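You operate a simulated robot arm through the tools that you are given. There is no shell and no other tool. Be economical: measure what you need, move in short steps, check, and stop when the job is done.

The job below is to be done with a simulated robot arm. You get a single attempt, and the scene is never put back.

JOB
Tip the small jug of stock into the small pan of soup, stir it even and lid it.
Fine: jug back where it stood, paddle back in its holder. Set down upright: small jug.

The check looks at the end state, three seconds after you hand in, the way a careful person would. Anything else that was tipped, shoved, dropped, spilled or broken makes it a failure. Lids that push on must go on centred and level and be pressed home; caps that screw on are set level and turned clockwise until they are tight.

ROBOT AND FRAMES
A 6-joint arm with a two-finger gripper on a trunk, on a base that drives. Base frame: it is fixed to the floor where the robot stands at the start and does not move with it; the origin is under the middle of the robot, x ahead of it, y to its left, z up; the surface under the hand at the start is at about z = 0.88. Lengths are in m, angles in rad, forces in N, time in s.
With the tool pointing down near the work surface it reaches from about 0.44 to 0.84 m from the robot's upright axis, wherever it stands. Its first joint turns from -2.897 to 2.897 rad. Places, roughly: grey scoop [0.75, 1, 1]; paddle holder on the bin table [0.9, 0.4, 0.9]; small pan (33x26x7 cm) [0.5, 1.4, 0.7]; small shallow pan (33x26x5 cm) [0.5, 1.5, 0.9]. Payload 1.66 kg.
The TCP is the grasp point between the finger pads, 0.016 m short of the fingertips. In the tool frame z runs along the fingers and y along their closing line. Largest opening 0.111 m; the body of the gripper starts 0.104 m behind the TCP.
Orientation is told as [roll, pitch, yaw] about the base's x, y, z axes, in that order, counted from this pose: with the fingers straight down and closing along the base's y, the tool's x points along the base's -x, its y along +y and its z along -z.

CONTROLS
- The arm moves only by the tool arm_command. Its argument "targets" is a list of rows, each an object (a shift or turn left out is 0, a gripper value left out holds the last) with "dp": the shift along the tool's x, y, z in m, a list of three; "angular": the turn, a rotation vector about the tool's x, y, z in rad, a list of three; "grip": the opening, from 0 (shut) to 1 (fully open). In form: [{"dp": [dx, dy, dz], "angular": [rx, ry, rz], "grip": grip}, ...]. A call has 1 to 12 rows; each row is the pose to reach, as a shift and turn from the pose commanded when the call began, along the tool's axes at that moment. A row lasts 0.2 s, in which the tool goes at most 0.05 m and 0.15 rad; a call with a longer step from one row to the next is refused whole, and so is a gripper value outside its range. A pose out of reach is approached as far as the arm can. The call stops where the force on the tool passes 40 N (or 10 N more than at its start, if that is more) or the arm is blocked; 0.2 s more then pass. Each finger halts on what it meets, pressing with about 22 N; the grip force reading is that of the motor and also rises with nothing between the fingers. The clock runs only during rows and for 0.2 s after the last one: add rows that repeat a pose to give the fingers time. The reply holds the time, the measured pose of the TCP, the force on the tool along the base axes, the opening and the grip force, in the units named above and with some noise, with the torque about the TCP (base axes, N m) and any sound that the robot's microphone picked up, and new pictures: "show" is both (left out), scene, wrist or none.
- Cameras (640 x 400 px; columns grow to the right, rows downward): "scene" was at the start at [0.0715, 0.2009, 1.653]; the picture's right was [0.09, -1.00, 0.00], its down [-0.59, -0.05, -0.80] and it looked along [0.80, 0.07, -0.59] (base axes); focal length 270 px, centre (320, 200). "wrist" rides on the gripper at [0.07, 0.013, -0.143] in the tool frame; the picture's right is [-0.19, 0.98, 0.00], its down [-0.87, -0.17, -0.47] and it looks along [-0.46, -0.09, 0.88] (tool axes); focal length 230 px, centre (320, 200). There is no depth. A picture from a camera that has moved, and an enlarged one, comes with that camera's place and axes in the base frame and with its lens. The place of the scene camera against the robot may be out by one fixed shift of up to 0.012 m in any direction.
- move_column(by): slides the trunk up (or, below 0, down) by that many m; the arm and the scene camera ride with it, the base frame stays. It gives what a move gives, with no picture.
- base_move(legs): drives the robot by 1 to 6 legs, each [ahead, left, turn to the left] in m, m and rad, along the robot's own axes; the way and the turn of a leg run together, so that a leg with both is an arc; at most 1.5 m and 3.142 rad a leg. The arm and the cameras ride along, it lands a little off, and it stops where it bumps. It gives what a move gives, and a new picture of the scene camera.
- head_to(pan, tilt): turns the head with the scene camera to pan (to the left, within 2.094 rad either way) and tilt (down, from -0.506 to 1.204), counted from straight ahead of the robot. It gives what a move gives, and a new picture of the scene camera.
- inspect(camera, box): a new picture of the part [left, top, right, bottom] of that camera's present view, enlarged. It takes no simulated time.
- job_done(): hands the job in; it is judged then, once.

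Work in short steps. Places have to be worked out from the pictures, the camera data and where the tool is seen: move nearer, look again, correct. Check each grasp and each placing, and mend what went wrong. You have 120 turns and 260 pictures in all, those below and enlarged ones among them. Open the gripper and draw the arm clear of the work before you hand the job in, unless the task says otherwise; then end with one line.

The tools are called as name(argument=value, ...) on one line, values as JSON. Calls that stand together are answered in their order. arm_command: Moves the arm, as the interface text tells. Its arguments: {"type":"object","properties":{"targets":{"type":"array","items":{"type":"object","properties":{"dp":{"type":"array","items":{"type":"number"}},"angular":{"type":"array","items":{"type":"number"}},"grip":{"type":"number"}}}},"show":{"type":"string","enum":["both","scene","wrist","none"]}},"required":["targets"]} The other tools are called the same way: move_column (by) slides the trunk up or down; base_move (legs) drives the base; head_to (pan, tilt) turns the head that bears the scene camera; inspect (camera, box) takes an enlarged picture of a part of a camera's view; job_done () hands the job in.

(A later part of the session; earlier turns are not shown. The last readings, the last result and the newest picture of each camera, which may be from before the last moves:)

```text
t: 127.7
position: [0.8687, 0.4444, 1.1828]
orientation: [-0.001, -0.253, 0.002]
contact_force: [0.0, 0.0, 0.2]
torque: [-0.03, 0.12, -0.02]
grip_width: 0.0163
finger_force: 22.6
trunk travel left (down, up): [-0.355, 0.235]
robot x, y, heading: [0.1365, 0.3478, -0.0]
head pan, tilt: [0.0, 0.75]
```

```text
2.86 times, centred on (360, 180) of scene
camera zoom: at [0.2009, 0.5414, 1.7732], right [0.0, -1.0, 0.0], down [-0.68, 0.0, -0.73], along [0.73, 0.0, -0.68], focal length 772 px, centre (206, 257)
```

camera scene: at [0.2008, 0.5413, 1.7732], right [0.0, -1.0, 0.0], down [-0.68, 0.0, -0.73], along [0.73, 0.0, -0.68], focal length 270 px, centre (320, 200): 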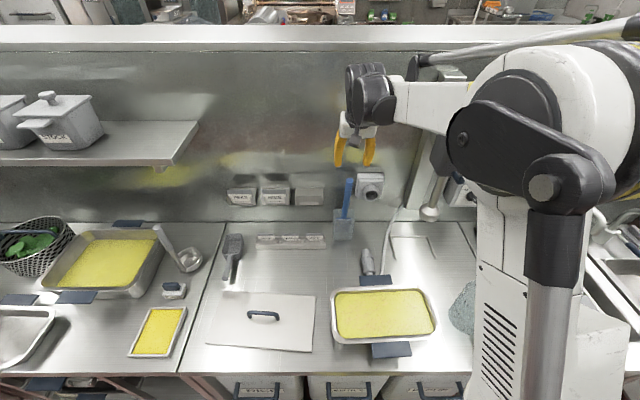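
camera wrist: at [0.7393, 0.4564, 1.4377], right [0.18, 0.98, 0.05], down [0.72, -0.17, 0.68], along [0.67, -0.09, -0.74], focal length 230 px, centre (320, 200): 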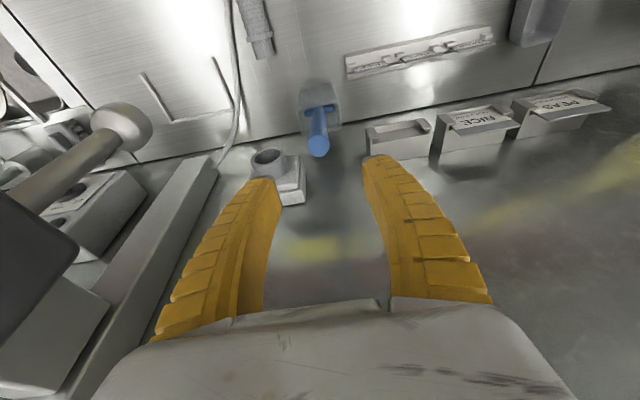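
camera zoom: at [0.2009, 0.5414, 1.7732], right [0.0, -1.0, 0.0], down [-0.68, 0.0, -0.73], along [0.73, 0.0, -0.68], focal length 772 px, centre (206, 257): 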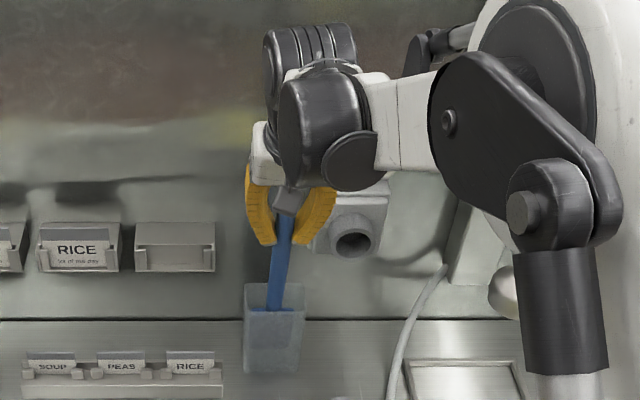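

A good pinch (0.0163 m). The return pose is TCP (0.869, 0.444, 1.183), pitch −0.253. Test lift along the stick by 5 cm.

arm_command(targets=[{"dp": [0, 0, -0.012], "grip": 0}, {"dp": [0, 0, -0.03], "grip": 0}, {"dp": [0, 0, -0.05], "grip": 0}, {"dp": [0, 0, -0.05], "grip": 0}], show="none")

inspect(camera="wrist", box=[220, 80, 440, 310])

inspect(camera="scene", box=[310, 110, 410, 250])

```text
t: 128.7
position: [0.8557, 0.4458, 1.2307]
orientation: [0.0, -0.255, 0.001]
contact_force: [-0.1, 0.0, -1.8]
torque: [-0.02, 0.09, -0.03]
grip_width: 0.0165
finger_force: 21.7
trunk travel left (down, up): [-0.355, 0.235]
robot x, y, heading: [0.1335, 0.3485, -0.004]
head pan, tilt: [0.0, 0.75]
```

```text
1.74 times, centred on (330, 195) of wrist
camera zoom: at [0.7525, 0.4592, 1.3509], right [0.18, 0.98, 0.05], down [0.72, -0.17, 0.67], along [0.67, -0.09, -0.74], focal length 400 px, centre (303, 209)
```

zoom: 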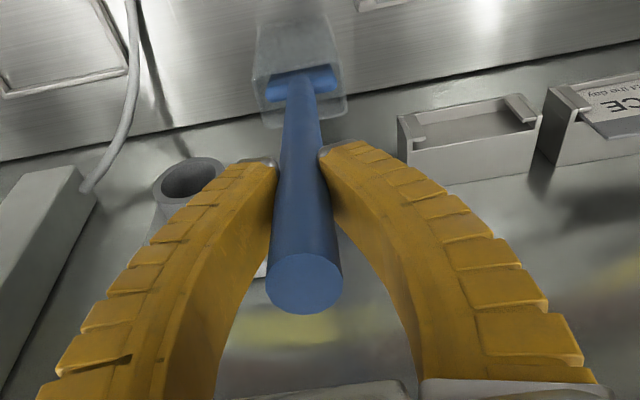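

```text
2.86 times, centred on (360, 180) of scene
camera zoom: at [0.2017, 0.5415, 1.7731], right [0.0, -1.0, 0.0], down [-0.68, 0.0, -0.73], along [0.73, 0.0, -0.68], focal length 772 px, centre (206, 257)
```

zoom: 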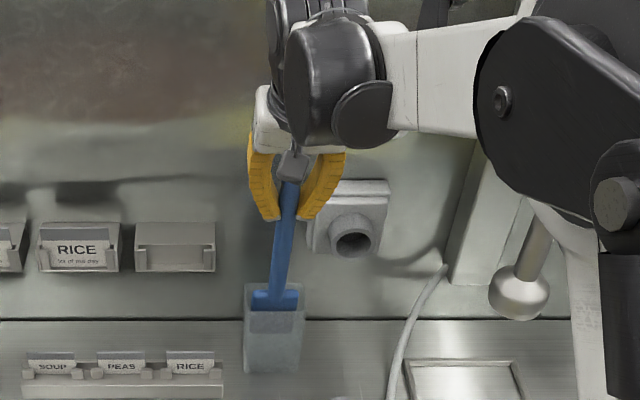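

The paddle comes up with the gripper. I'll continue another 0.11 m along the stick so the blade clears the holder.

arm_command(targets=[{"dp": [0, 0, -0.025], "grip": 0}, {"dp": [0, 0, -0.05], "grip": 0}, {"dp": [0, 0, -0.08], "grip": 0}, {"dp": [0, 0, -0.11], "grip": 0}, {"dp": [0, 0, -0.11], "grip": 0}], show="scene")

inspect(camera="scene", box=[310, 90, 410, 250])

```text
t: 129.9
position: [0.8288, 0.446, 1.3368]
orientation: [-0.003, -0.253, 0.001]
contact_force: [0.4, -0.4, -1.6]
torque: [-0.02, 0.09, -0.02]
grip_width: 0.016
finger_force: 22.2
trunk travel left (down, up): [-0.355, 0.235]
robot x, y, heading: [0.1305, 0.3473, -0.002]
head pan, tilt: [0.0, 0.75]
camera scene: at [0.2017, 0.5415, 1.7731], right [0.0, -1.0, 0.0], down [-0.68, 0.0, -0.73], along [0.73, 0.0, -0.68], focal length 270 px, centre (320, 200)
```

scene: 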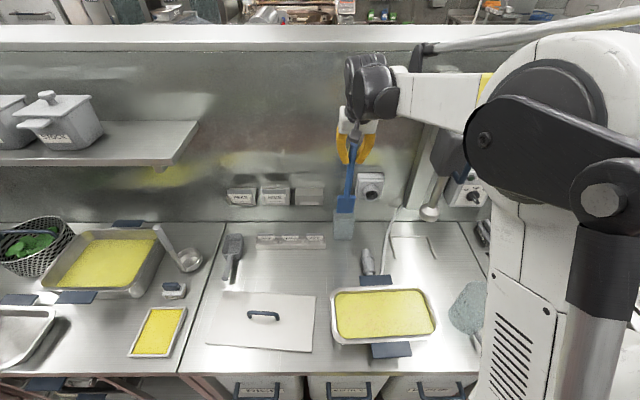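

```text
2.50 times, centred on (360, 170) of scene
camera zoom: at [0.2017, 0.5415, 1.7731], right [0.0, -1.0, 0.0], down [-0.68, 0.0, -0.73], along [0.73, 0.0, -0.68], focal length 676 px, centre (220, 275)
```

zoom: 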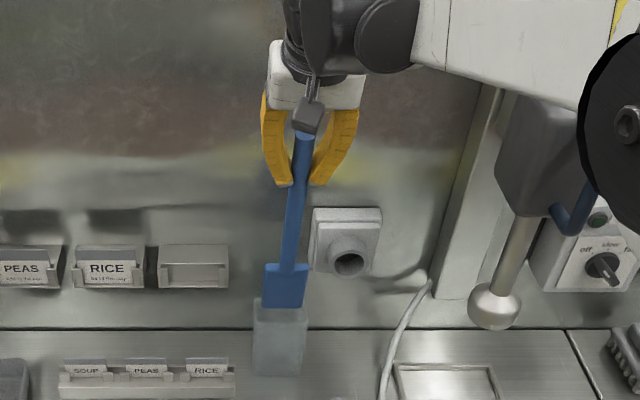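

The blade is clear of the holder (tip z≈1.05). I'll rise 3 cm more, then back the base 0.2 m.

arm_command(targets=[{"dp": [-0.0038, 0, -0.0145], "grip": 0}, {"dp": [-0.0076, 0, -0.029], "grip": 0}, {"dp": [-0.0076, 0, -0.029], "grip": 0}], show="none")

base_move(legs=[[-0.22, 0, 0]])

arm_command(targets=[{"dp": [0.005, -0.02, 0.005], "angular": [0, 0.05, 0], "grip": 0}, {"dp": [0.012, -0.04, 0.012], "angular": [0, 0.1, 0], "grip": 0}, {"dp": [0.019, -0.06, 0.018], "angular": [0, 0.15, 0], "grip": 0}, {"dp": [0.026, -0.085, 0.024], "angular": [0, 0.2, 0], "grip": 0}, {"dp": [0.033, -0.109, 0.027], "angular": [0, 0.255, 0], "grip": 0}, {"dp": [0.033, -0.109, 0.027], "angular": [0, 0.255, 0], "grip": 0}], show="both")

```text
t: 130.7
position: [0.8283, 0.4468, 1.3668]
orientation: [-0.002, -0.255, 0.002]
contact_force: [0.3, 0.2, -2.7]
torque: [0.0, 0.11, 0.0]
grip_width: 0.016
finger_force: 22.6
trunk travel left (down, up): [-0.355, 0.235]
robot x, y, heading: [0.1309, 0.3472, 0.001]
head pan, tilt: [0.0, 0.75]
```

```text
t: 132.3
position: [0.6078, 0.4479, 1.3682]
orientation: [-0.003, -0.256, 0.004]
contact_force: [-0.7, 0.8, -1.3]
torque: [0.01, 0.07, 0.0]
grip_width: 0.016
finger_force: 22.3
trunk travel left (down, up): [-0.355, 0.235]
robot x, y, heading: [-0.0875, 0.3479, -0.002]
head pan, tilt: [0.0, 0.75]
camera scene: at [-0.019, 0.542, 1.7732], right [0.0, -1.0, 0.0], down [-0.68, 0.0, -0.73], along [0.73, 0.0, -0.68], focal length 270 px, centre (320, 200)
```

scene: 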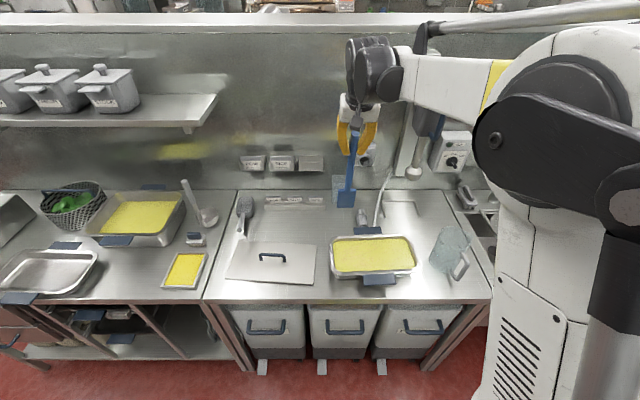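

```text
t: 133.8
position: [0.5845, 0.338, 1.3342]
orientation: [-0.002, 0.0, 0.004]
contact_force: [-0.7, 0.4, -2.2]
torque: [-0.02, 0.0, -0.01]
grip_width: 0.0158
finger_force: 22.4
trunk travel left (down, up): [-0.355, 0.235]
robot x, y, heading: [-0.0854, 0.3479, 0.004]
head pan, tilt: [0.0, 0.75]
camera scene: at [-0.018, 0.5426, 1.7731], right [0.0, -1.0, 0.0], down [-0.68, 0.0, -0.73], along [0.73, 0.0, -0.68], focal length 270 px, centre (320, 200)
camera wrist: at [0.5141, 0.3527, 1.4757], right [0.19, 0.98, 0.0], down [0.87, -0.16, 0.47], along [0.46, -0.09, -0.88], focal length 230 px, centre (320, 200)
```

scene: 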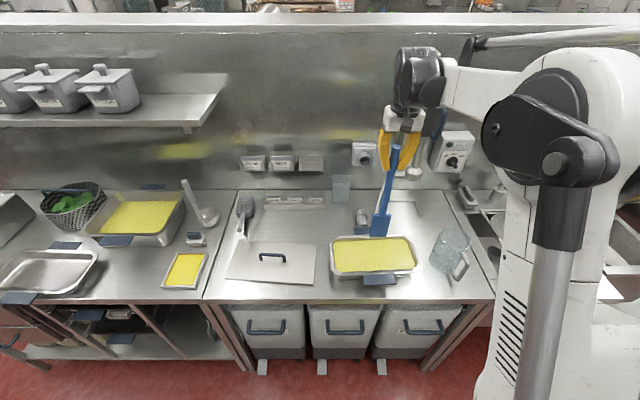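
wrist: 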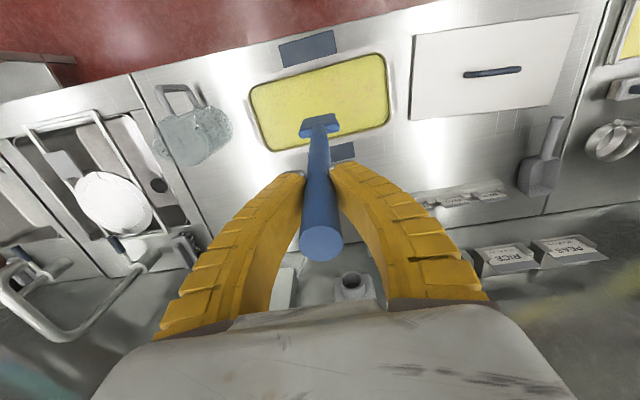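

The paddle hangs vertical above the pan centre. I'll zoom in to check the pan interior bounds and the blade before lowering.

inspect(camera="wrist", box=[230, 30, 410, 180])

inspect(camera="scene", box=[310, 180, 440, 290])

```text
2.67 times, centred on (320, 105) of wrist
camera zoom: at [0.5141, 0.3527, 1.4757], right [0.19, 0.98, 0.0], down [0.87, -0.16, 0.47], along [0.46, -0.09, -0.88], focal length 614 px, centre (320, 453)
```

zoom: 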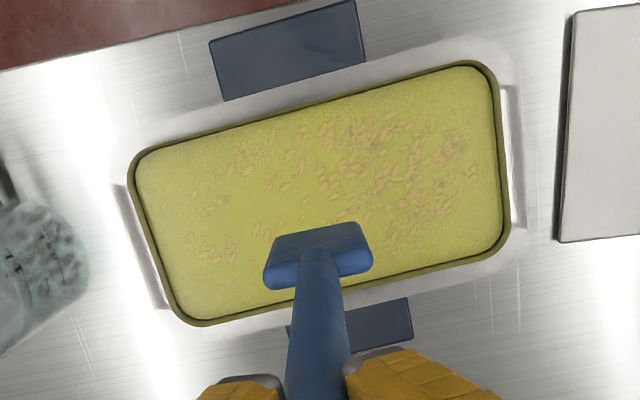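

```text
3.64 times, centred on (375, 235) of scene
camera zoom: at [-0.018, 0.5426, 1.7731], right [0.0, -1.0, 0.0], down [-0.68, 0.0, -0.73], along [0.73, 0.0, -0.68], focal length 983 px, centre (120, 73)
```

zoom: 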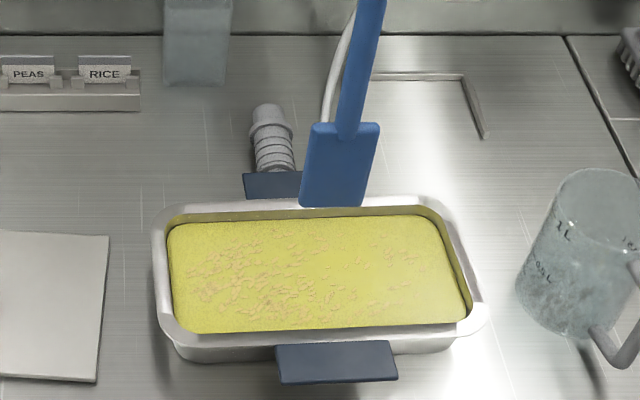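

Soup surface spans x 0.505–0.63 and y 0.203–0.484. I'll centre the paddle at (0.569, 0.344) and lower the blade into the soup, to a tip height of about 0.90.

arm_command(targets=[{"dp": [0.0155, 0.006, 0.02], "grip": 0}, {"dp": [0.0155, 0.006, 0.05], "grip": 0}, {"dp": [0.0155, 0.006, 0.08], "grip": 0}, {"dp": [0.0155, 0.006, 0.105], "grip": 0}, {"dp": [0.0155, 0.006, 0.12], "grip": 0}, {"dp": [0.0155, 0.006, 0.129], "grip": 0}, {"dp": [0.0155, 0.006, 0.129], "grip": 0}], show="scene")

inspect(camera="scene", box=[310, 180, 440, 290])

```text
t: 135.3
position: [0.5683, 0.3439, 1.2029]
orientation: [-0.003, 0.0, 0.004]
contact_force: [-0.5, -0.6, -2.3]
torque: [-0.01, -0.01, -0.02]
grip_width: 0.0157
finger_force: 22.1
trunk travel left (down, up): [-0.355, 0.235]
robot x, y, heading: [-0.0827, 0.3481, -0.009]
head pan, tilt: [0.0, 0.75]
camera scene: at [-0.0179, 0.542, 1.7732], right [0.0, -1.0, 0.0], down [-0.68, 0.0, -0.73], along [0.73, 0.0, -0.68], focal length 270 px, centre (320, 200)
```

scene: 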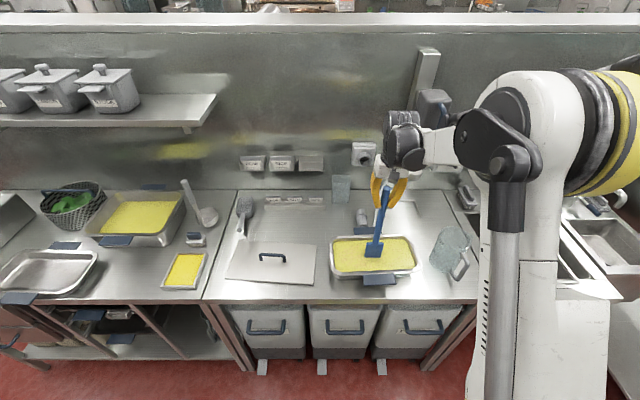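

```text
3.64 times, centred on (375, 235) of scene
camera zoom: at [-0.0179, 0.542, 1.7732], right [0.0, -1.0, 0.0], down [-0.68, 0.0, -0.73], along [0.73, 0.0, -0.68], focal length 983 px, centre (120, 73)
```

zoom: 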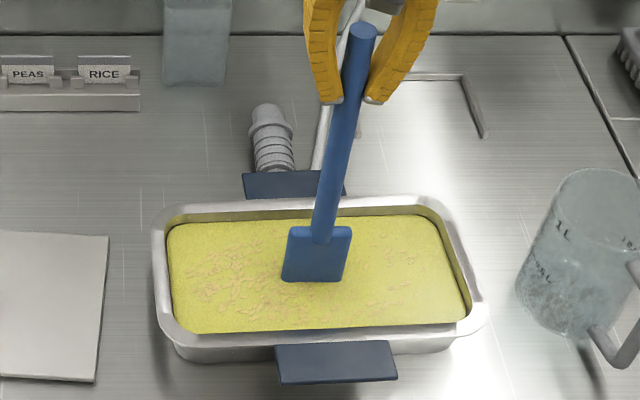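

The blade is only partly immersed. I'll lower another 18 mm, watching the force for the pan floor.

arm_command(targets=[{"dp": [0, 0, 0.006], "grip": 0}, {"dp": [0, 0, 0.012], "grip": 0}, {"dp": [0, 0, 0.012], "grip": 0}], show="none")

arm_command(targets=[{"dp": [0, 0, 0.004], "grip": 0}, {"dp": [0, 0, 0.008], "grip": 0}, {"dp": [0, 0, 0.008], "grip": 0}], show="none")

inspect(camera="scene", box=[310, 180, 440, 290])

```text
t: 136.2
position: [0.5698, 0.3455, 1.1923]
orientation: [-0.002, 0.0, 0.003]
contact_force: [0.8, -0.1, -1.9]
torque: [-0.02, 0.0, 0.02]
grip_width: 0.0157
finger_force: 21.4
trunk travel left (down, up): [-0.355, 0.235]
robot x, y, heading: [-0.084, 0.3504, 0.003]
head pan, tilt: [0.0, 0.75]
```

```text
t: 136.9
position: [0.5677, 0.3449, 1.1842]
orientation: [0.0, -0.003, 0.003]
contact_force: [-0.2, -1.4, 14.8]
torque: [-0.04, -0.12, 0.02]
grip_width: 0.0182
finger_force: 21.6
trunk travel left (down, up): [-0.355, 0.235]
robot x, y, heading: [-0.0847, 0.349, -0.0]
head pan, tilt: [0.0, 0.75]
```

```text
3.64 times, centred on (375, 235) of scene
camera zoom: at [-0.0195, 0.5416, 1.7734], right [0.0, -1.0, 0.0], down [-0.68, 0.0, -0.73], along [0.73, 0.0, -0.68], focal length 983 px, centre (120, 73)
```

zoom: 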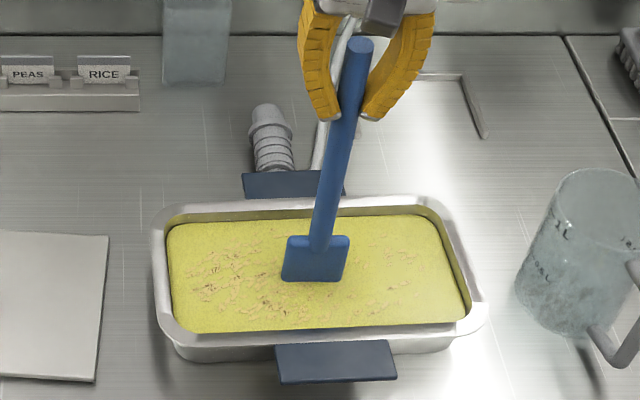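

The floor is touched at TCP z≈1.187. I'll raise 5 mm and do a first elliptical stir stroke.

arm_command(targets=[{"dp": [0, 0.04, -0.005], "grip": 0}, {"dp": [0, 0.085, -0.005], "grip": 0}, {"dp": [-0.0165, 0.0736, -0.005], "grip": 0}, {"dp": [-0.0286, 0.0425, -0.005], "grip": 0}, {"dp": [-0.033, 0, -0.005], "grip": 0}, {"dp": [-0.0286, -0.0425, -0.005], "grip": 0}, {"dp": [-0.0165, -0.0736, -0.005], "grip": 0}, {"dp": [0, -0.085, -0.005], "grip": 0}, {"dp": [0.0165, -0.0736, -0.005], "grip": 0}, {"dp": [0.0286, -0.0425, -0.005], "grip": 0}, {"dp": [0.033, 0, -0.005], "grip": 0}, {"dp": [0, 0, -0.005], "grip": 0}], show="scene")

inspect(camera="scene", box=[310, 180, 440, 290])

```text
t: 139.6
position: [0.5715, 0.3445, 1.1892]
orientation: [-0.001, 0.0, 0.004]
contact_force: [1.1, -0.2, -1.5]
torque: [0.04, 0.04, -0.03]
grip_width: 0.0159
finger_force: 22.0
trunk travel left (down, up): [-0.355, 0.235]
robot x, y, heading: [-0.088, 0.347, -0.002]
head pan, tilt: [0.0, 0.75]
camera scene: at [-0.0149, 0.5408, 1.7731], right [0.0, -1.0, 0.0], down [-0.68, 0.0, -0.73], along [0.73, 0.0, -0.68], focal length 270 px, centre (320, 200)
```

scene: 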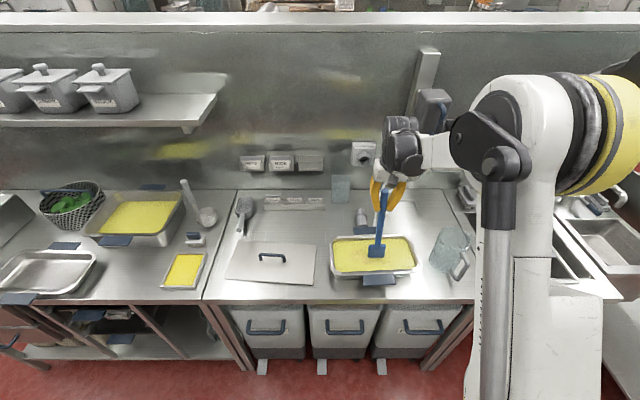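

```text
3.64 times, centred on (375, 235) of scene
camera zoom: at [-0.0149, 0.5408, 1.7731], right [0.0, -1.0, 0.0], down [-0.68, 0.0, -0.73], along [0.73, 0.0, -0.68], focal length 983 px, centre (120, 73)
```

zoom: 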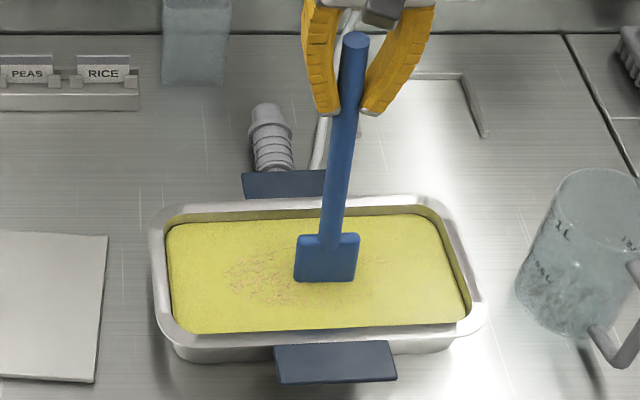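

Stirring works: only central streaks remain. Next is a reversed, tighter pass through the middle.

arm_command(targets=[{"dp": [0.02, 0.02, 0], "grip": 0}, {"dp": [-0.012, 0.045, 0], "grip": 0}, {"dp": [0.018, 0.075, 0], "grip": 0}, {"dp": [-0.01, 0.045, 0], "grip": 0}, {"dp": [0.012, 0.01, 0], "grip": 0}, {"dp": [-0.015, -0.025, 0], "grip": 0}, {"dp": [0.015, -0.055, 0], "grip": 0}, {"dp": [-0.018, -0.08, 0], "grip": 0}, {"dp": [0.02, -0.055, 0], "grip": 0}, {"dp": [-0.01, -0.02, 0], "grip": 0}, {"dp": [0.015, 0.02, 0], "grip": 0}, {"dp": [0, 0, 0], "grip": 0}], show="none")

arm_command(targets=[{"dp": [0.01, -0.045, 0], "grip": 0}, {"dp": [0.01, -0.088, 0], "grip": 0}, {"dp": [-0.0165, -0.0756, 0], "grip": 0}, {"dp": [-0.034, -0.0385, 0], "grip": 0}, {"dp": [-0.036, 0, 0], "grip": 0}, {"dp": [-0.034, 0.0425, 0], "grip": 0}, {"dp": [-0.0165, 0.08, 0], "grip": 0}, {"dp": [0.01, 0.09, 0], "grip": 0}, {"dp": [0.026, 0.055, 0], "grip": 0}, {"dp": [0.03, 0.015, 0], "grip": 0}, {"dp": [0.01, -0.01, 0], "grip": 0}, {"dp": [0, 0, 0], "grip": 0}], show="scene")

inspect(camera="scene", box=[310, 180, 440, 290])

```text
t: 142.2
position: [0.5718, 0.343, 1.1858]
orientation: [-0.001, 0.004, 0.005]
contact_force: [0.7, -1.3, -3.2]
torque: [0.08, 0.15, 0.02]
grip_width: 0.0163
finger_force: 22.0
trunk travel left (down, up): [-0.355, 0.235]
robot x, y, heading: [-0.089, 0.3483, -0.001]
head pan, tilt: [0.0, 0.75]
```

```text
t: 144.8
position: [0.5689, 0.3465, 1.1884]
orientation: [-0.002, -0.001, 0.006]
contact_force: [-0.4, -0.4, -2.5]
torque: [-0.02, 0.01, -0.03]
grip_width: 0.016
finger_force: 22.0
trunk travel left (down, up): [-0.355, 0.235]
robot x, y, heading: [-0.0838, 0.3495, -0.005]
head pan, tilt: [0.0, 0.75]
camera scene: at [-0.018, 0.5431, 1.7731], right [0.0, -1.0, 0.0], down [-0.68, 0.0, -0.73], along [0.73, 0.0, -0.68], focal length 270 px, centre (320, 200)
```

scene: 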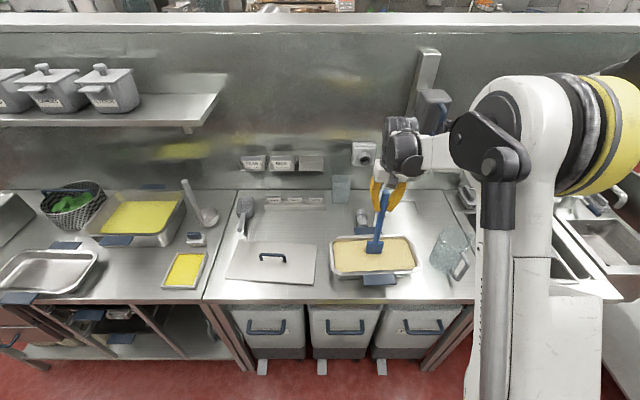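

```text
3.64 times, centred on (375, 235) of scene
camera zoom: at [-0.018, 0.5431, 1.7731], right [0.0, -1.0, 0.0], down [-0.68, 0.0, -0.73], along [0.73, 0.0, -0.68], focal length 983 px, centre (120, 73)
```

zoom: 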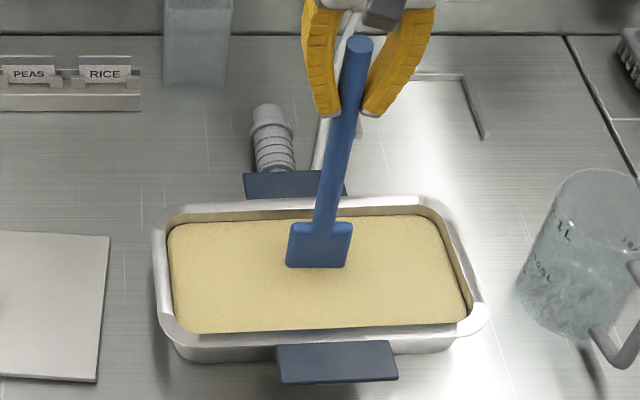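

The soup is now one even colour, so stirring is done. I'll lift the paddle out and hold it above the pan to drip.

arm_command(targets=[{"dp": [0, 0, -0.02], "grip": 0}, {"dp": [0, 0, -0.05], "grip": 0}, {"dp": [0, 0, -0.08], "grip": 0}, {"dp": [0, 0, -0.1], "grip": 0}, {"dp": [0, 0, -0.1], "grip": 0}, {"dp": [0, 0, -0.1], "grip": 0}, {"dp": [0, 0, -0.1], "grip": 0}, {"dp": [0, 0, -0.1], "grip": 0}, {"dp": [0, 0, -0.1], "grip": 0}, {"dp": [0, 0, -0.12], "grip": 0}, {"dp": [0, 0, -0.15], "grip": 0}, {"dp": [0, 0, -0.18], "grip": 0}], show="both")

inspect(camera="scene", box=[310, 150, 440, 290])

inspect(camera="wrist", box=[230, 60, 430, 280])

```text
t: 147.3
position: [0.5686, 0.3444, 1.3692]
orientation: [-0.002, 0.001, 0.005]
contact_force: [0.2, 0.4, -2.8]
torque: [0.02, 0.01, 0.02]
grip_width: 0.0158
finger_force: 22.1
trunk travel left (down, up): [-0.355, 0.235]
robot x, y, heading: [-0.0845, 0.3493, -0.0]
head pan, tilt: [0.0, 0.75]
camera scene: at [-0.0183, 0.542, 1.7732], right [0.0, -1.0, 0.0], down [-0.68, 0.0, -0.73], along [0.73, 0.0, -0.68], focal length 270 px, centre (320, 200)
camera wrist: at [0.4986, 0.358, 1.5117], right [0.19, 0.98, 0.0], down [0.87, -0.16, 0.47], along [0.46, -0.09, -0.88], focal length 230 px, centre (320, 200)
```

scene: 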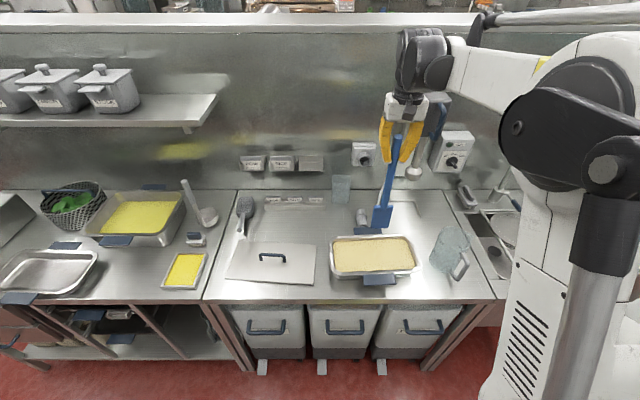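
wrist: 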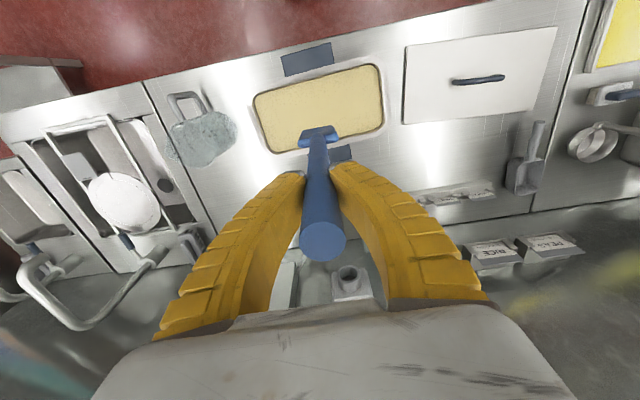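

```text
2.86 times, centred on (375, 220) of scene
camera zoom: at [-0.0183, 0.542, 1.7732], right [0.0, -1.0, 0.0], down [-0.68, 0.0, -0.73], along [0.73, 0.0, -0.68], focal length 772 px, centre (163, 143)
```

zoom: 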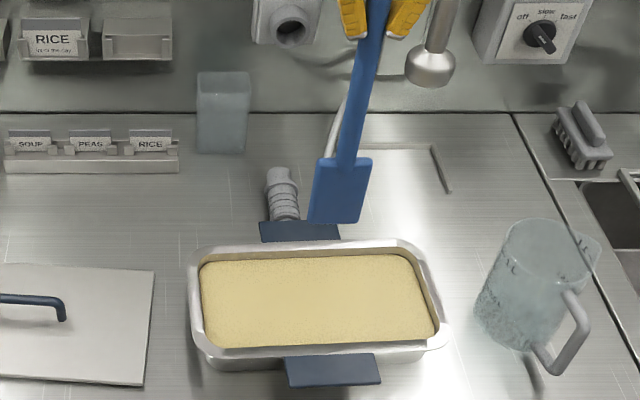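

```text
1.82 times, centred on (330, 170) of wrist
camera zoom: at [0.4986, 0.358, 1.5117], right [0.19, 0.98, 0.0], down [0.87, -0.16, 0.47], along [0.46, -0.09, -0.88], focal length 418 px, centre (302, 254)
```

zoom: 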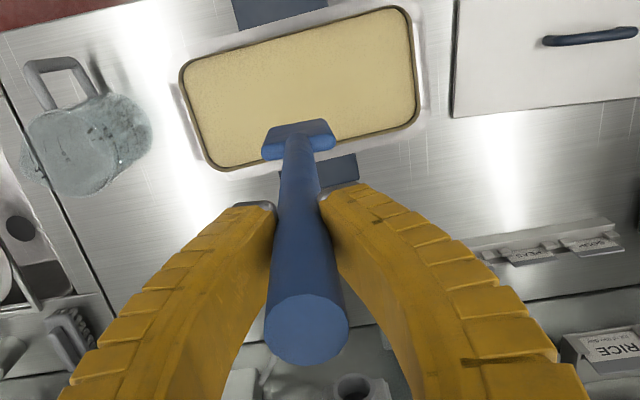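

The soup is even and the paddle is clean over the pan. For the return, the holder opening is x 0.90–0.95, y 0.405–0.478. I'll pitch −0.18 rad, shift to y≈0.4425 and drive forward 0.25 m.

arm_command(targets=[{"dp": [0, 0.025, 0], "angular": [0, -0.045, 0], "grip": 0}, {"dp": [0, 0.05, 0], "angular": [0, -0.09, 0], "grip": 0}, {"dp": [0, 0.075, 0], "angular": [0, -0.135, 0], "grip": 0}, {"dp": [0, 0.098, 0], "angular": [0, -0.18, 0], "grip": 0}, {"dp": [0, 0.098, 0], "angular": [0, -0.18, 0], "grip": 0}], show="none")

base_move(legs=[[0.25, 0, 0]])

inspect(camera="wrist", box=[220, 40, 440, 260])

inspect(camera="scene", box=[310, 110, 410, 270])

```text
t: 148.6
position: [0.5684, 0.4408, 1.3691]
orientation: [-0.002, -0.179, 0.004]
contact_force: [-0.3, -0.2, -2.1]
torque: [0.02, 0.12, 0.0]
grip_width: 0.0156
finger_force: 22.2
trunk travel left (down, up): [-0.355, 0.235]
robot x, y, heading: [-0.0831, 0.3479, -0.002]
head pan, tilt: [0.0, 0.75]
```

```text
t: 150.4
position: [0.8203, 0.4436, 1.3684]
orientation: [-0.003, -0.181, 0.004]
contact_force: [0.7, 0.9, -2.5]
torque: [0.0, 0.11, 0.01]
grip_width: 0.0151
finger_force: 22.0
trunk travel left (down, up): [-0.355, 0.235]
robot x, y, heading: [0.1622, 0.3493, 0.004]
head pan, tilt: [0.0, 0.75]
camera scene: at [0.233, 0.5419, 1.7731], right [0.0, -1.0, 0.0], down [-0.68, 0.0, -0.73], along [0.73, 0.0, -0.68], focal length 270 px, centre (320, 200)
```

scene: 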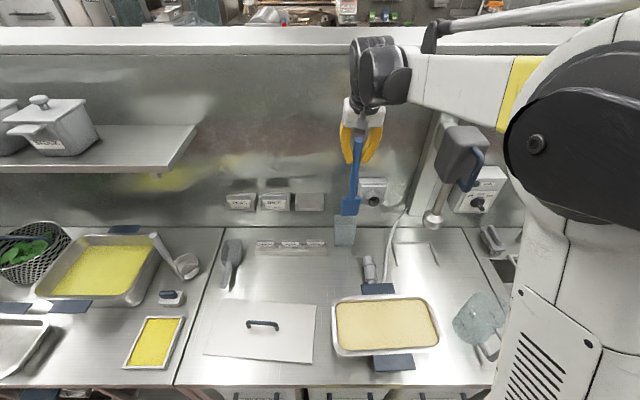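

```text
1.82 times, centred on (330, 150) of wrist
camera zoom: at [0.7252, 0.4562, 1.4959], right [0.18, 0.98, 0.03], down [0.77, -0.16, 0.62], along [0.61, -0.09, -0.78], focal length 418 px, centre (302, 291)
```

zoom: 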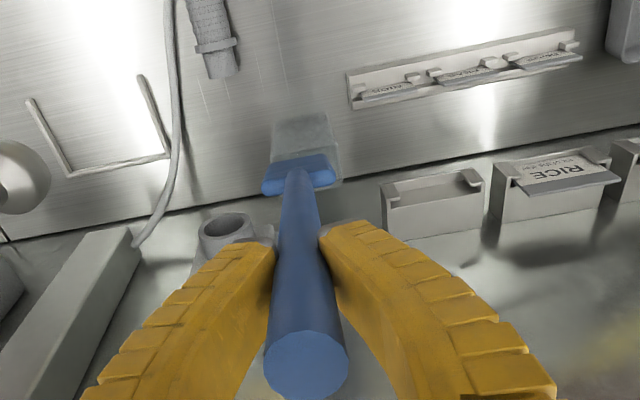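

```text
2.50 times, centred on (360, 190) of scene
camera zoom: at [0.233, 0.5419, 1.7731], right [0.0, -1.0, 0.0], down [-0.68, 0.0, -0.73], along [0.73, 0.0, -0.68], focal length 676 px, centre (220, 225)
```

zoom: 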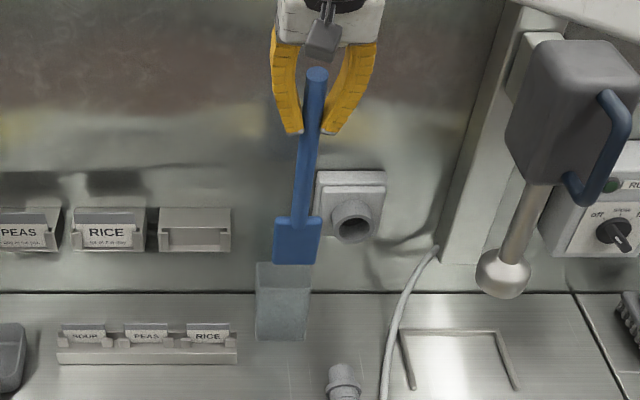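

The blade hangs with a slight extra lean (~0.05 rad) and about 6 mm toward −y. I'll compensate and place the tip just above the holder opening.

arm_command(targets=[{"dp": [-0.015, 0.003, 0.0], "angular": [0, 0.025, 0], "grip": 0}, {"dp": [-0.0298, 0.0054, 0.0], "angular": [0, 0.05, 0], "grip": 0}, {"dp": [-0.0298, 0.0054, 0.018], "angular": [0, 0.05, 0], "grip": 0}, {"dp": [-0.0298, 0.0054, 0.018], "angular": [0, 0.05, 0], "grip": 0}], show="none")

inspect(camera="wrist", box=[260, 60, 400, 180])

inspect(camera="scene", box=[320, 180, 380, 260])

```text
t: 151.4
position: [0.852, 0.4486, 1.3546]
orientation: [-0.001, -0.129, 0.006]
contact_force: [-0.3, 0.0, -2.1]
torque: [0.04, 0.02, 0.03]
grip_width: 0.0157
finger_force: 22.0
trunk travel left (down, up): [-0.355, 0.235]
robot x, y, heading: [0.1625, 0.3489, 0.001]
head pan, tilt: [0.0, 0.75]
```

```text
3.33 times, centred on (330, 120) of wrist
camera zoom: at [0.7632, 0.4622, 1.4884], right [0.18, 0.98, 0.02], down [0.8, -0.16, 0.58], along [0.57, -0.09, -0.81], focal length 767 px, centre (287, 467)
```

zoom: 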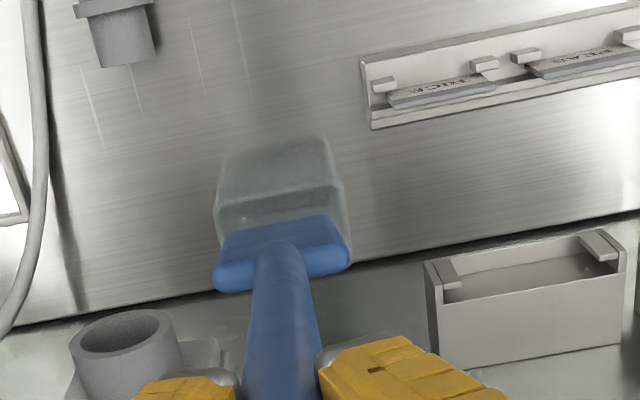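

```text
5.00 times, centred on (350, 220) of scene
camera zoom: at [0.2316, 0.5419, 1.7732], right [0.0, -1.0, 0.0], down [-0.68, 0.0, -0.73], along [0.73, 0.0, -0.68], focal length 1352 px, centre (170, 100)
```

zoom: 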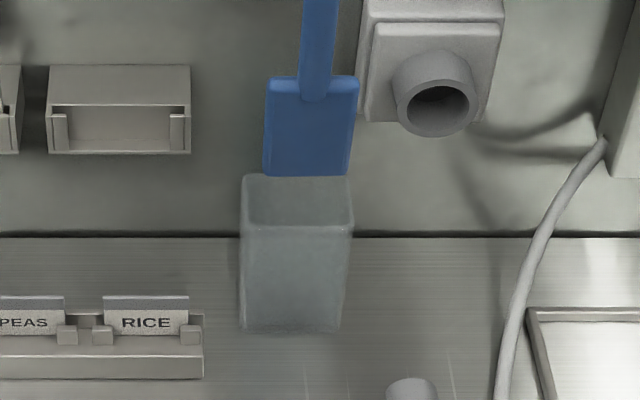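

The paddle's actual lean is about 0.18 rad, too much for the holder depth. I'll reduce the lean by 0.08 rad and centre the tip over the opening (x≈0.9165 at z≈1.055).

arm_command(targets=[{"dp": [-0.012, 0.0013, 0.001], "angular": [0, 0.027, 0], "grip": 0}, {"dp": [-0.024, 0.0013, 0.002], "angular": [0, 0.054, 0], "grip": 0}, {"dp": [-0.0342, 0.0013, 0.0034], "angular": [0, 0.08, 0], "grip": 0}, {"dp": [-0.0342, 0.0013, 0.0034], "angular": [0, 0.08, 0], "grip": 0}], show="none")

inspect(camera="wrist", box=[260, 60, 400, 180])

inspect(camera="scene", box=[320, 180, 380, 260])

```text
t: 152.4
position: [0.8857, 0.4508, 1.3572]
orientation: [-0.001, -0.05, 0.005]
contact_force: [0.2, -1.2, -1.6]
torque: [-0.01, 0.02, 0.0]
grip_width: 0.0153
finger_force: 21.8
trunk travel left (down, up): [-0.355, 0.235]
robot x, y, heading: [0.1641, 0.3469, 0.002]
head pan, tilt: [0.0, 0.75]
```

```text
3.33 times, centred on (330, 120) of wrist
camera zoom: at [0.8079, 0.4631, 1.4964], right [0.18, 0.98, 0.01], down [0.84, -0.16, 0.51], along [0.51, -0.09, -0.86], focal length 767 px, centre (287, 467)
```

zoom: 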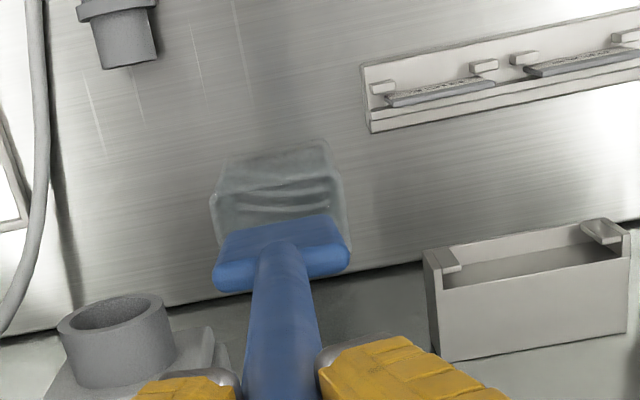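

```text
5.00 times, centred on (350, 220) of scene
camera zoom: at [0.2309, 0.5419, 1.7732], right [0.0, -1.0, 0.0], down [-0.68, 0.0, -0.73], along [0.73, 0.0, -0.68], focal length 1352 px, centre (170, 100)
```

zoom: 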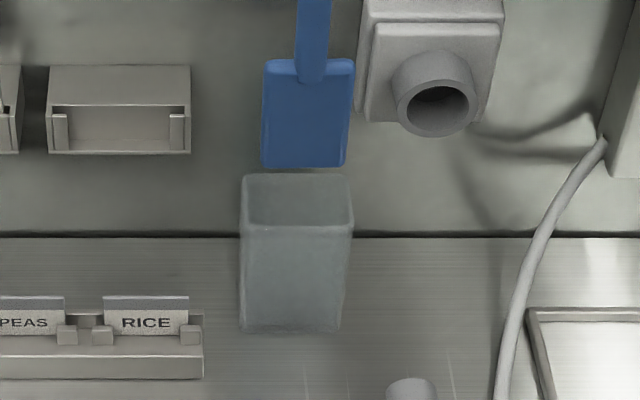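

The tip is at about (0.917, 0.443), just inside the front rim line. I'll shift 5 mm in +x, then lower 0.09 m along the stick and check the force.

arm_command(targets=[{"dp": [-0.0055, 0, 0.005], "grip": 0}, {"dp": [-0.0065, 0, 0.03], "grip": 0}, {"dp": [-0.008, 0, 0.05], "grip": 0}, {"dp": [-0.0093, 0, 0.07], "grip": 0}, {"dp": [-0.0105, 0, 0.09], "grip": 0}, {"dp": [-0.0105, 0, 0.09], "grip": 0}], show="none")

inspect(camera="wrist", box=[260, 60, 400, 180])

inspect(camera="scene", box=[320, 180, 380, 260])

```text
t: 153.8
position: [0.9006, 0.4481, 1.2674]
orientation: [-0.003, -0.049, 0.005]
contact_force: [0.9, 0.6, -0.8]
torque: [0.01, 0.02, -0.01]
grip_width: 0.0152
finger_force: 22.2
trunk travel left (down, up): [-0.355, 0.235]
robot x, y, heading: [0.1639, 0.3466, -0.0]
head pan, tilt: [0.0, 0.75]
```

```text
3.33 times, centred on (330, 120) of wrist
camera zoom: at [0.8231, 0.4626, 1.4065], right [0.18, 0.98, 0.01], down [0.84, -0.16, 0.51], along [0.51, -0.09, -0.86], focal length 767 px, centre (287, 467)
```

zoom: 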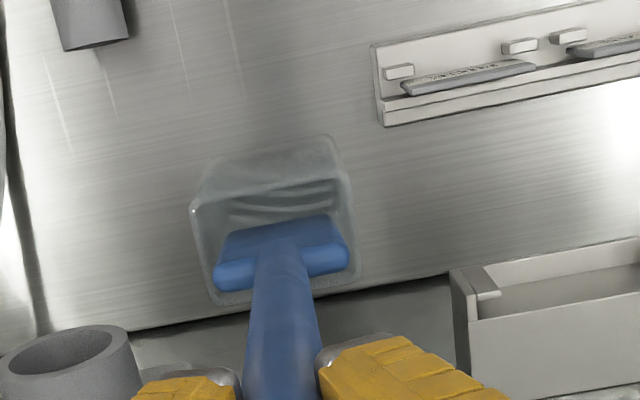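

```text
5.00 times, centred on (350, 220) of scene
camera zoom: at [0.2314, 0.5419, 1.7732], right [0.0, -1.0, 0.0], down [-0.68, 0.0, -0.73], along [0.73, 0.0, -0.68], focal length 1352 px, centre (170, 100)
```

zoom: 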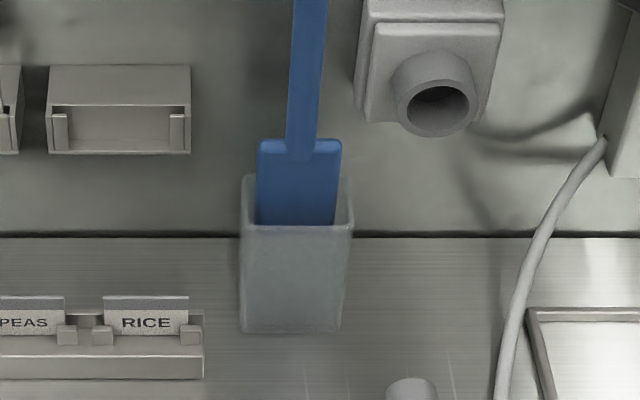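

The blade is inside the holder with no contact force. I'll lower the remaining 7.5 cm nearly vertically and watch for the floor.

arm_command(targets=[{"dp": [0, 0, 0.02], "grip": 0}, {"dp": [0.0005, 0, 0.04], "grip": 0}, {"dp": [0.0008, 0, 0.06], "grip": 0}, {"dp": [0.0008, 0, 0.07], "grip": 0}, {"dp": [0.0008, 0, 0.075], "grip": 0}], show="none")

inspect(camera="wrist", box=[240, 60, 400, 240])

inspect(camera="scene", box=[310, 150, 390, 260])

```text
t: 155.0
position: [0.9028, 0.4494, 1.1913]
orientation: [-0.001, -0.05, 0.003]
contact_force: [-0.1, -0.2, -1.9]
torque: [0.03, 0.04, -0.01]
grip_width: 0.0155
finger_force: 22.1
trunk travel left (down, up): [-0.355, 0.235]
robot x, y, heading: [0.1682, 0.3485, -0.001]
head pan, tilt: [0.0, 0.75]
```

```text
2.22 times, centred on (320, 150) of wrist
camera zoom: at [0.8262, 0.4628, 1.3316], right [0.18, 0.98, 0.01], down [0.84, -0.16, 0.51], along [0.51, -0.09, -0.86], focal length 511 px, centre (320, 311)
```

zoom: 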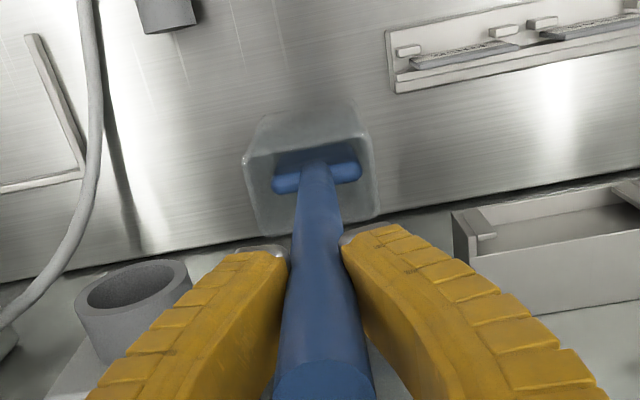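

```text
3.64 times, centred on (350, 205) of scene
camera zoom: at [0.2319, 0.542, 1.7732], right [0.0, -1.0, 0.0], down [-0.68, 0.0, -0.73], along [0.73, 0.0, -0.68], focal length 983 px, centre (211, 182)
```

zoom: 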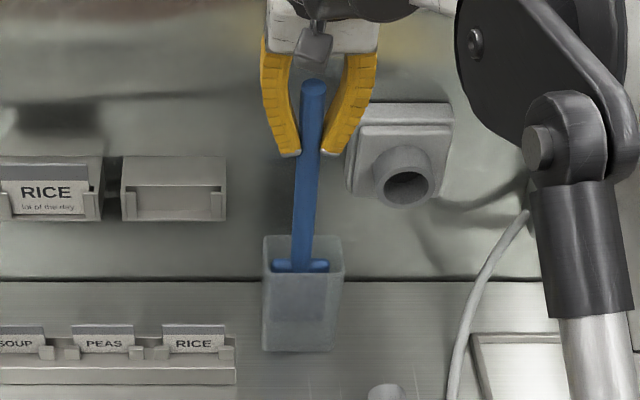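

Nearly seated. I'll go down a final few mm to touch the holder floor, then open.

arm_command(targets=[{"dp": [0, 0, 0.003], "grip": 0}, {"dp": [0, 0, 0.006], "grip": 0}, {"dp": [0, 0, 0.006], "grip": 0.15}, {"dp": [0, 0, 0.006], "grip": 0.3}, {"dp": [0, 0, 0.006], "grip": 0.5}, {"dp": [0, 0, 0.006], "grip": 0.6}, {"dp": [0, 0, -0.03], "grip": 0.6}, {"dp": [0, 0, -0.07], "grip": 0.6}, {"dp": [0, 0, -0.11], "grip": 0.6}, {"dp": [0, 0, -0.15], "grip": 0.6}], show="none")

inspect(camera="wrist", box=[240, 60, 400, 240])

inspect(camera="scene", box=[310, 150, 390, 260])

```text
t: 157.2
position: [0.8946, 0.4506, 1.3438]
orientation: [-0.003, -0.052, 0.005]
contact_force: [0.1, 0.8, -0.5]
torque: [-0.04, -0.03, -0.01]
grip_width: 0.0683
finger_force: 1.5
trunk travel left (down, up): [-0.355, 0.235]
robot x, y, heading: [0.1663, 0.35, -0.002]
head pan, tilt: [0.0, 0.75]
```

```text
2.22 times, centred on (320, 150) of wrist
camera zoom: at [0.818, 0.4637, 1.4814], right [0.18, 0.98, 0.01], down [0.84, -0.16, 0.52], along [0.51, -0.09, -0.86], focal length 511 px, centre (320, 311)
```

zoom: 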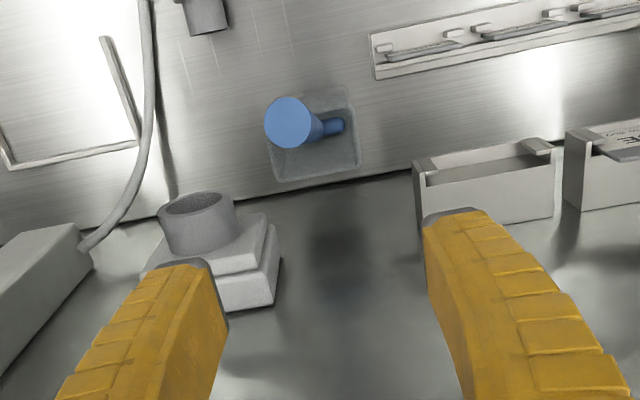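

```text
3.64 times, centred on (350, 205) of scene
camera zoom: at [0.2309, 0.5418, 1.7733], right [0.0, -1.0, 0.0], down [-0.68, 0.0, -0.73], along [0.73, 0.0, -0.68], focal length 983 px, centre (211, 182)
```

zoom: 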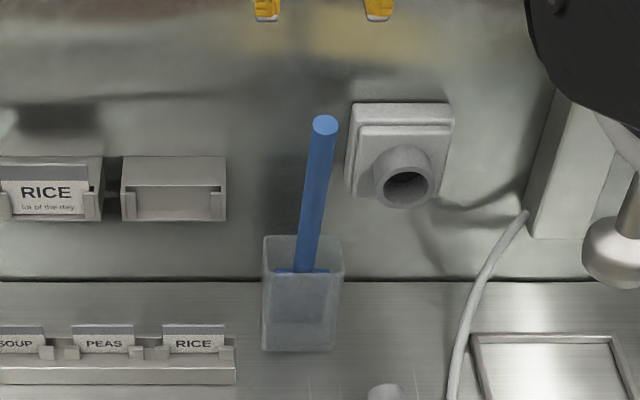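

The paddle is back in its holder. Now the lid: I'll back the base up 0.27 m, then turn the tool 90° so the fingers close across the lid handle.

base_move(legs=[[-0.27, 0, 0]])

arm_command(targets=[{"dp": [0, 0.02, 0], "angular": [0, 0.05, -0.12], "grip": 1}, {"dp": [0, 0.05, 0], "angular": [0, 0.05, -0.26]}, {"dp": [0, 0.08, 0], "angular": [0, 0.05, -0.4]}, {"dp": [0, 0.11, 0], "angular": [0, 0.05, -0.54]}, {"dp": [0, 0.14, 0], "angular": [0, 0.05, -0.68]}, {"dp": [0, 0.17, 0], "angular": [0, 0.05, -0.82]}, {"dp": [0, 0.2, 0], "angular": [0, 0.05, -0.96]}, {"dp": [0, 0.22, 0], "angular": [0, 0.05, -1.1]}, {"dp": [0, 0.24, 0], "angular": [0, 0.05, -1.24]}, {"dp": [0, 0.25, 0], "angular": [0, 0.05, -1.37]}, {"dp": [0, 0.25, 0], "angular": [0, 0.05, -1.49]}, {"dp": [0, 0.25, 0], "angular": [0, 0.05, -1.49]}], show="both")

```text
t: 159.1
position: [0.6271, 0.4489, 1.3423]
orientation: [-0.003, -0.049, 0.002]
contact_force: [-0.8, -0.5, 1.2]
torque: [0.0, -0.05, 0.0]
grip_width: 0.0685
finger_force: 1.4
trunk travel left (down, up): [-0.355, 0.235]
robot x, y, heading: [-0.104, 0.3514, -0.006]
head pan, tilt: [0.0, 0.75]
camera scene: at [-0.0378, 0.542, 1.7732], right [0.0, -1.0, 0.0], down [-0.68, 0.0, -0.73], along [0.73, 0.0, -0.68], focal length 270 px, centre (320, 200)
```

scene: 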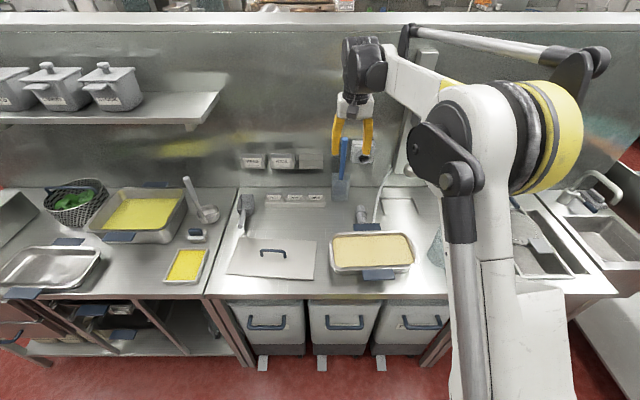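

```text
t: 161.7
position: [0.6233, 0.6991, 1.3407]
orientation: [-0.019, 0.029, 1.493]
contact_force: [0.2, 0.1, 0.4]
torque: [0.02, -0.01, 0.0]
grip_width: 0.1111
finger_force: 0.2
out of reach, approached as far as the arm can: row 10, 11
trunk travel left (down, up): [-0.355, 0.235]
robot x, y, heading: [-0.1041, 0.3499, -0.0]
head pan, tilt: [0.0, 0.75]
camera scene: at [-0.0365, 0.5421, 1.7732], right [0.0, -1.0, 0.0], down [-0.68, 0.0, -0.73], along [0.73, 0.0, -0.68], focal length 270 px, centre (320, 200)
camera wrist: at [0.6031, 0.6348, 1.4853], right [-0.96, 0.26, -0.02], down [0.23, 0.86, 0.45], along [0.14, 0.43, -0.89], focal length 230 px, centre (320, 200)
```

scene: 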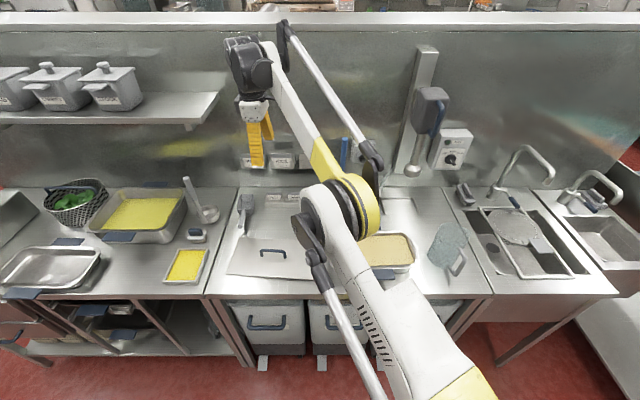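
wrist: 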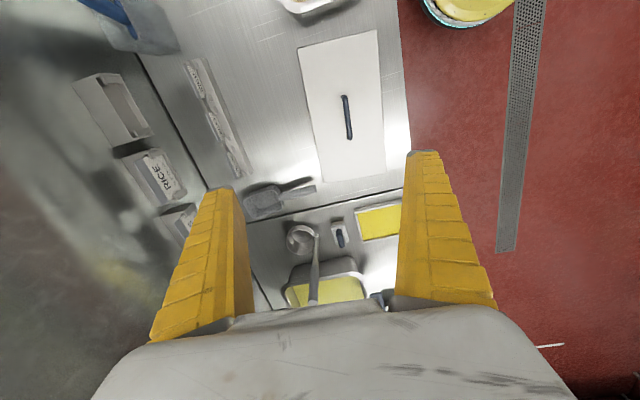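

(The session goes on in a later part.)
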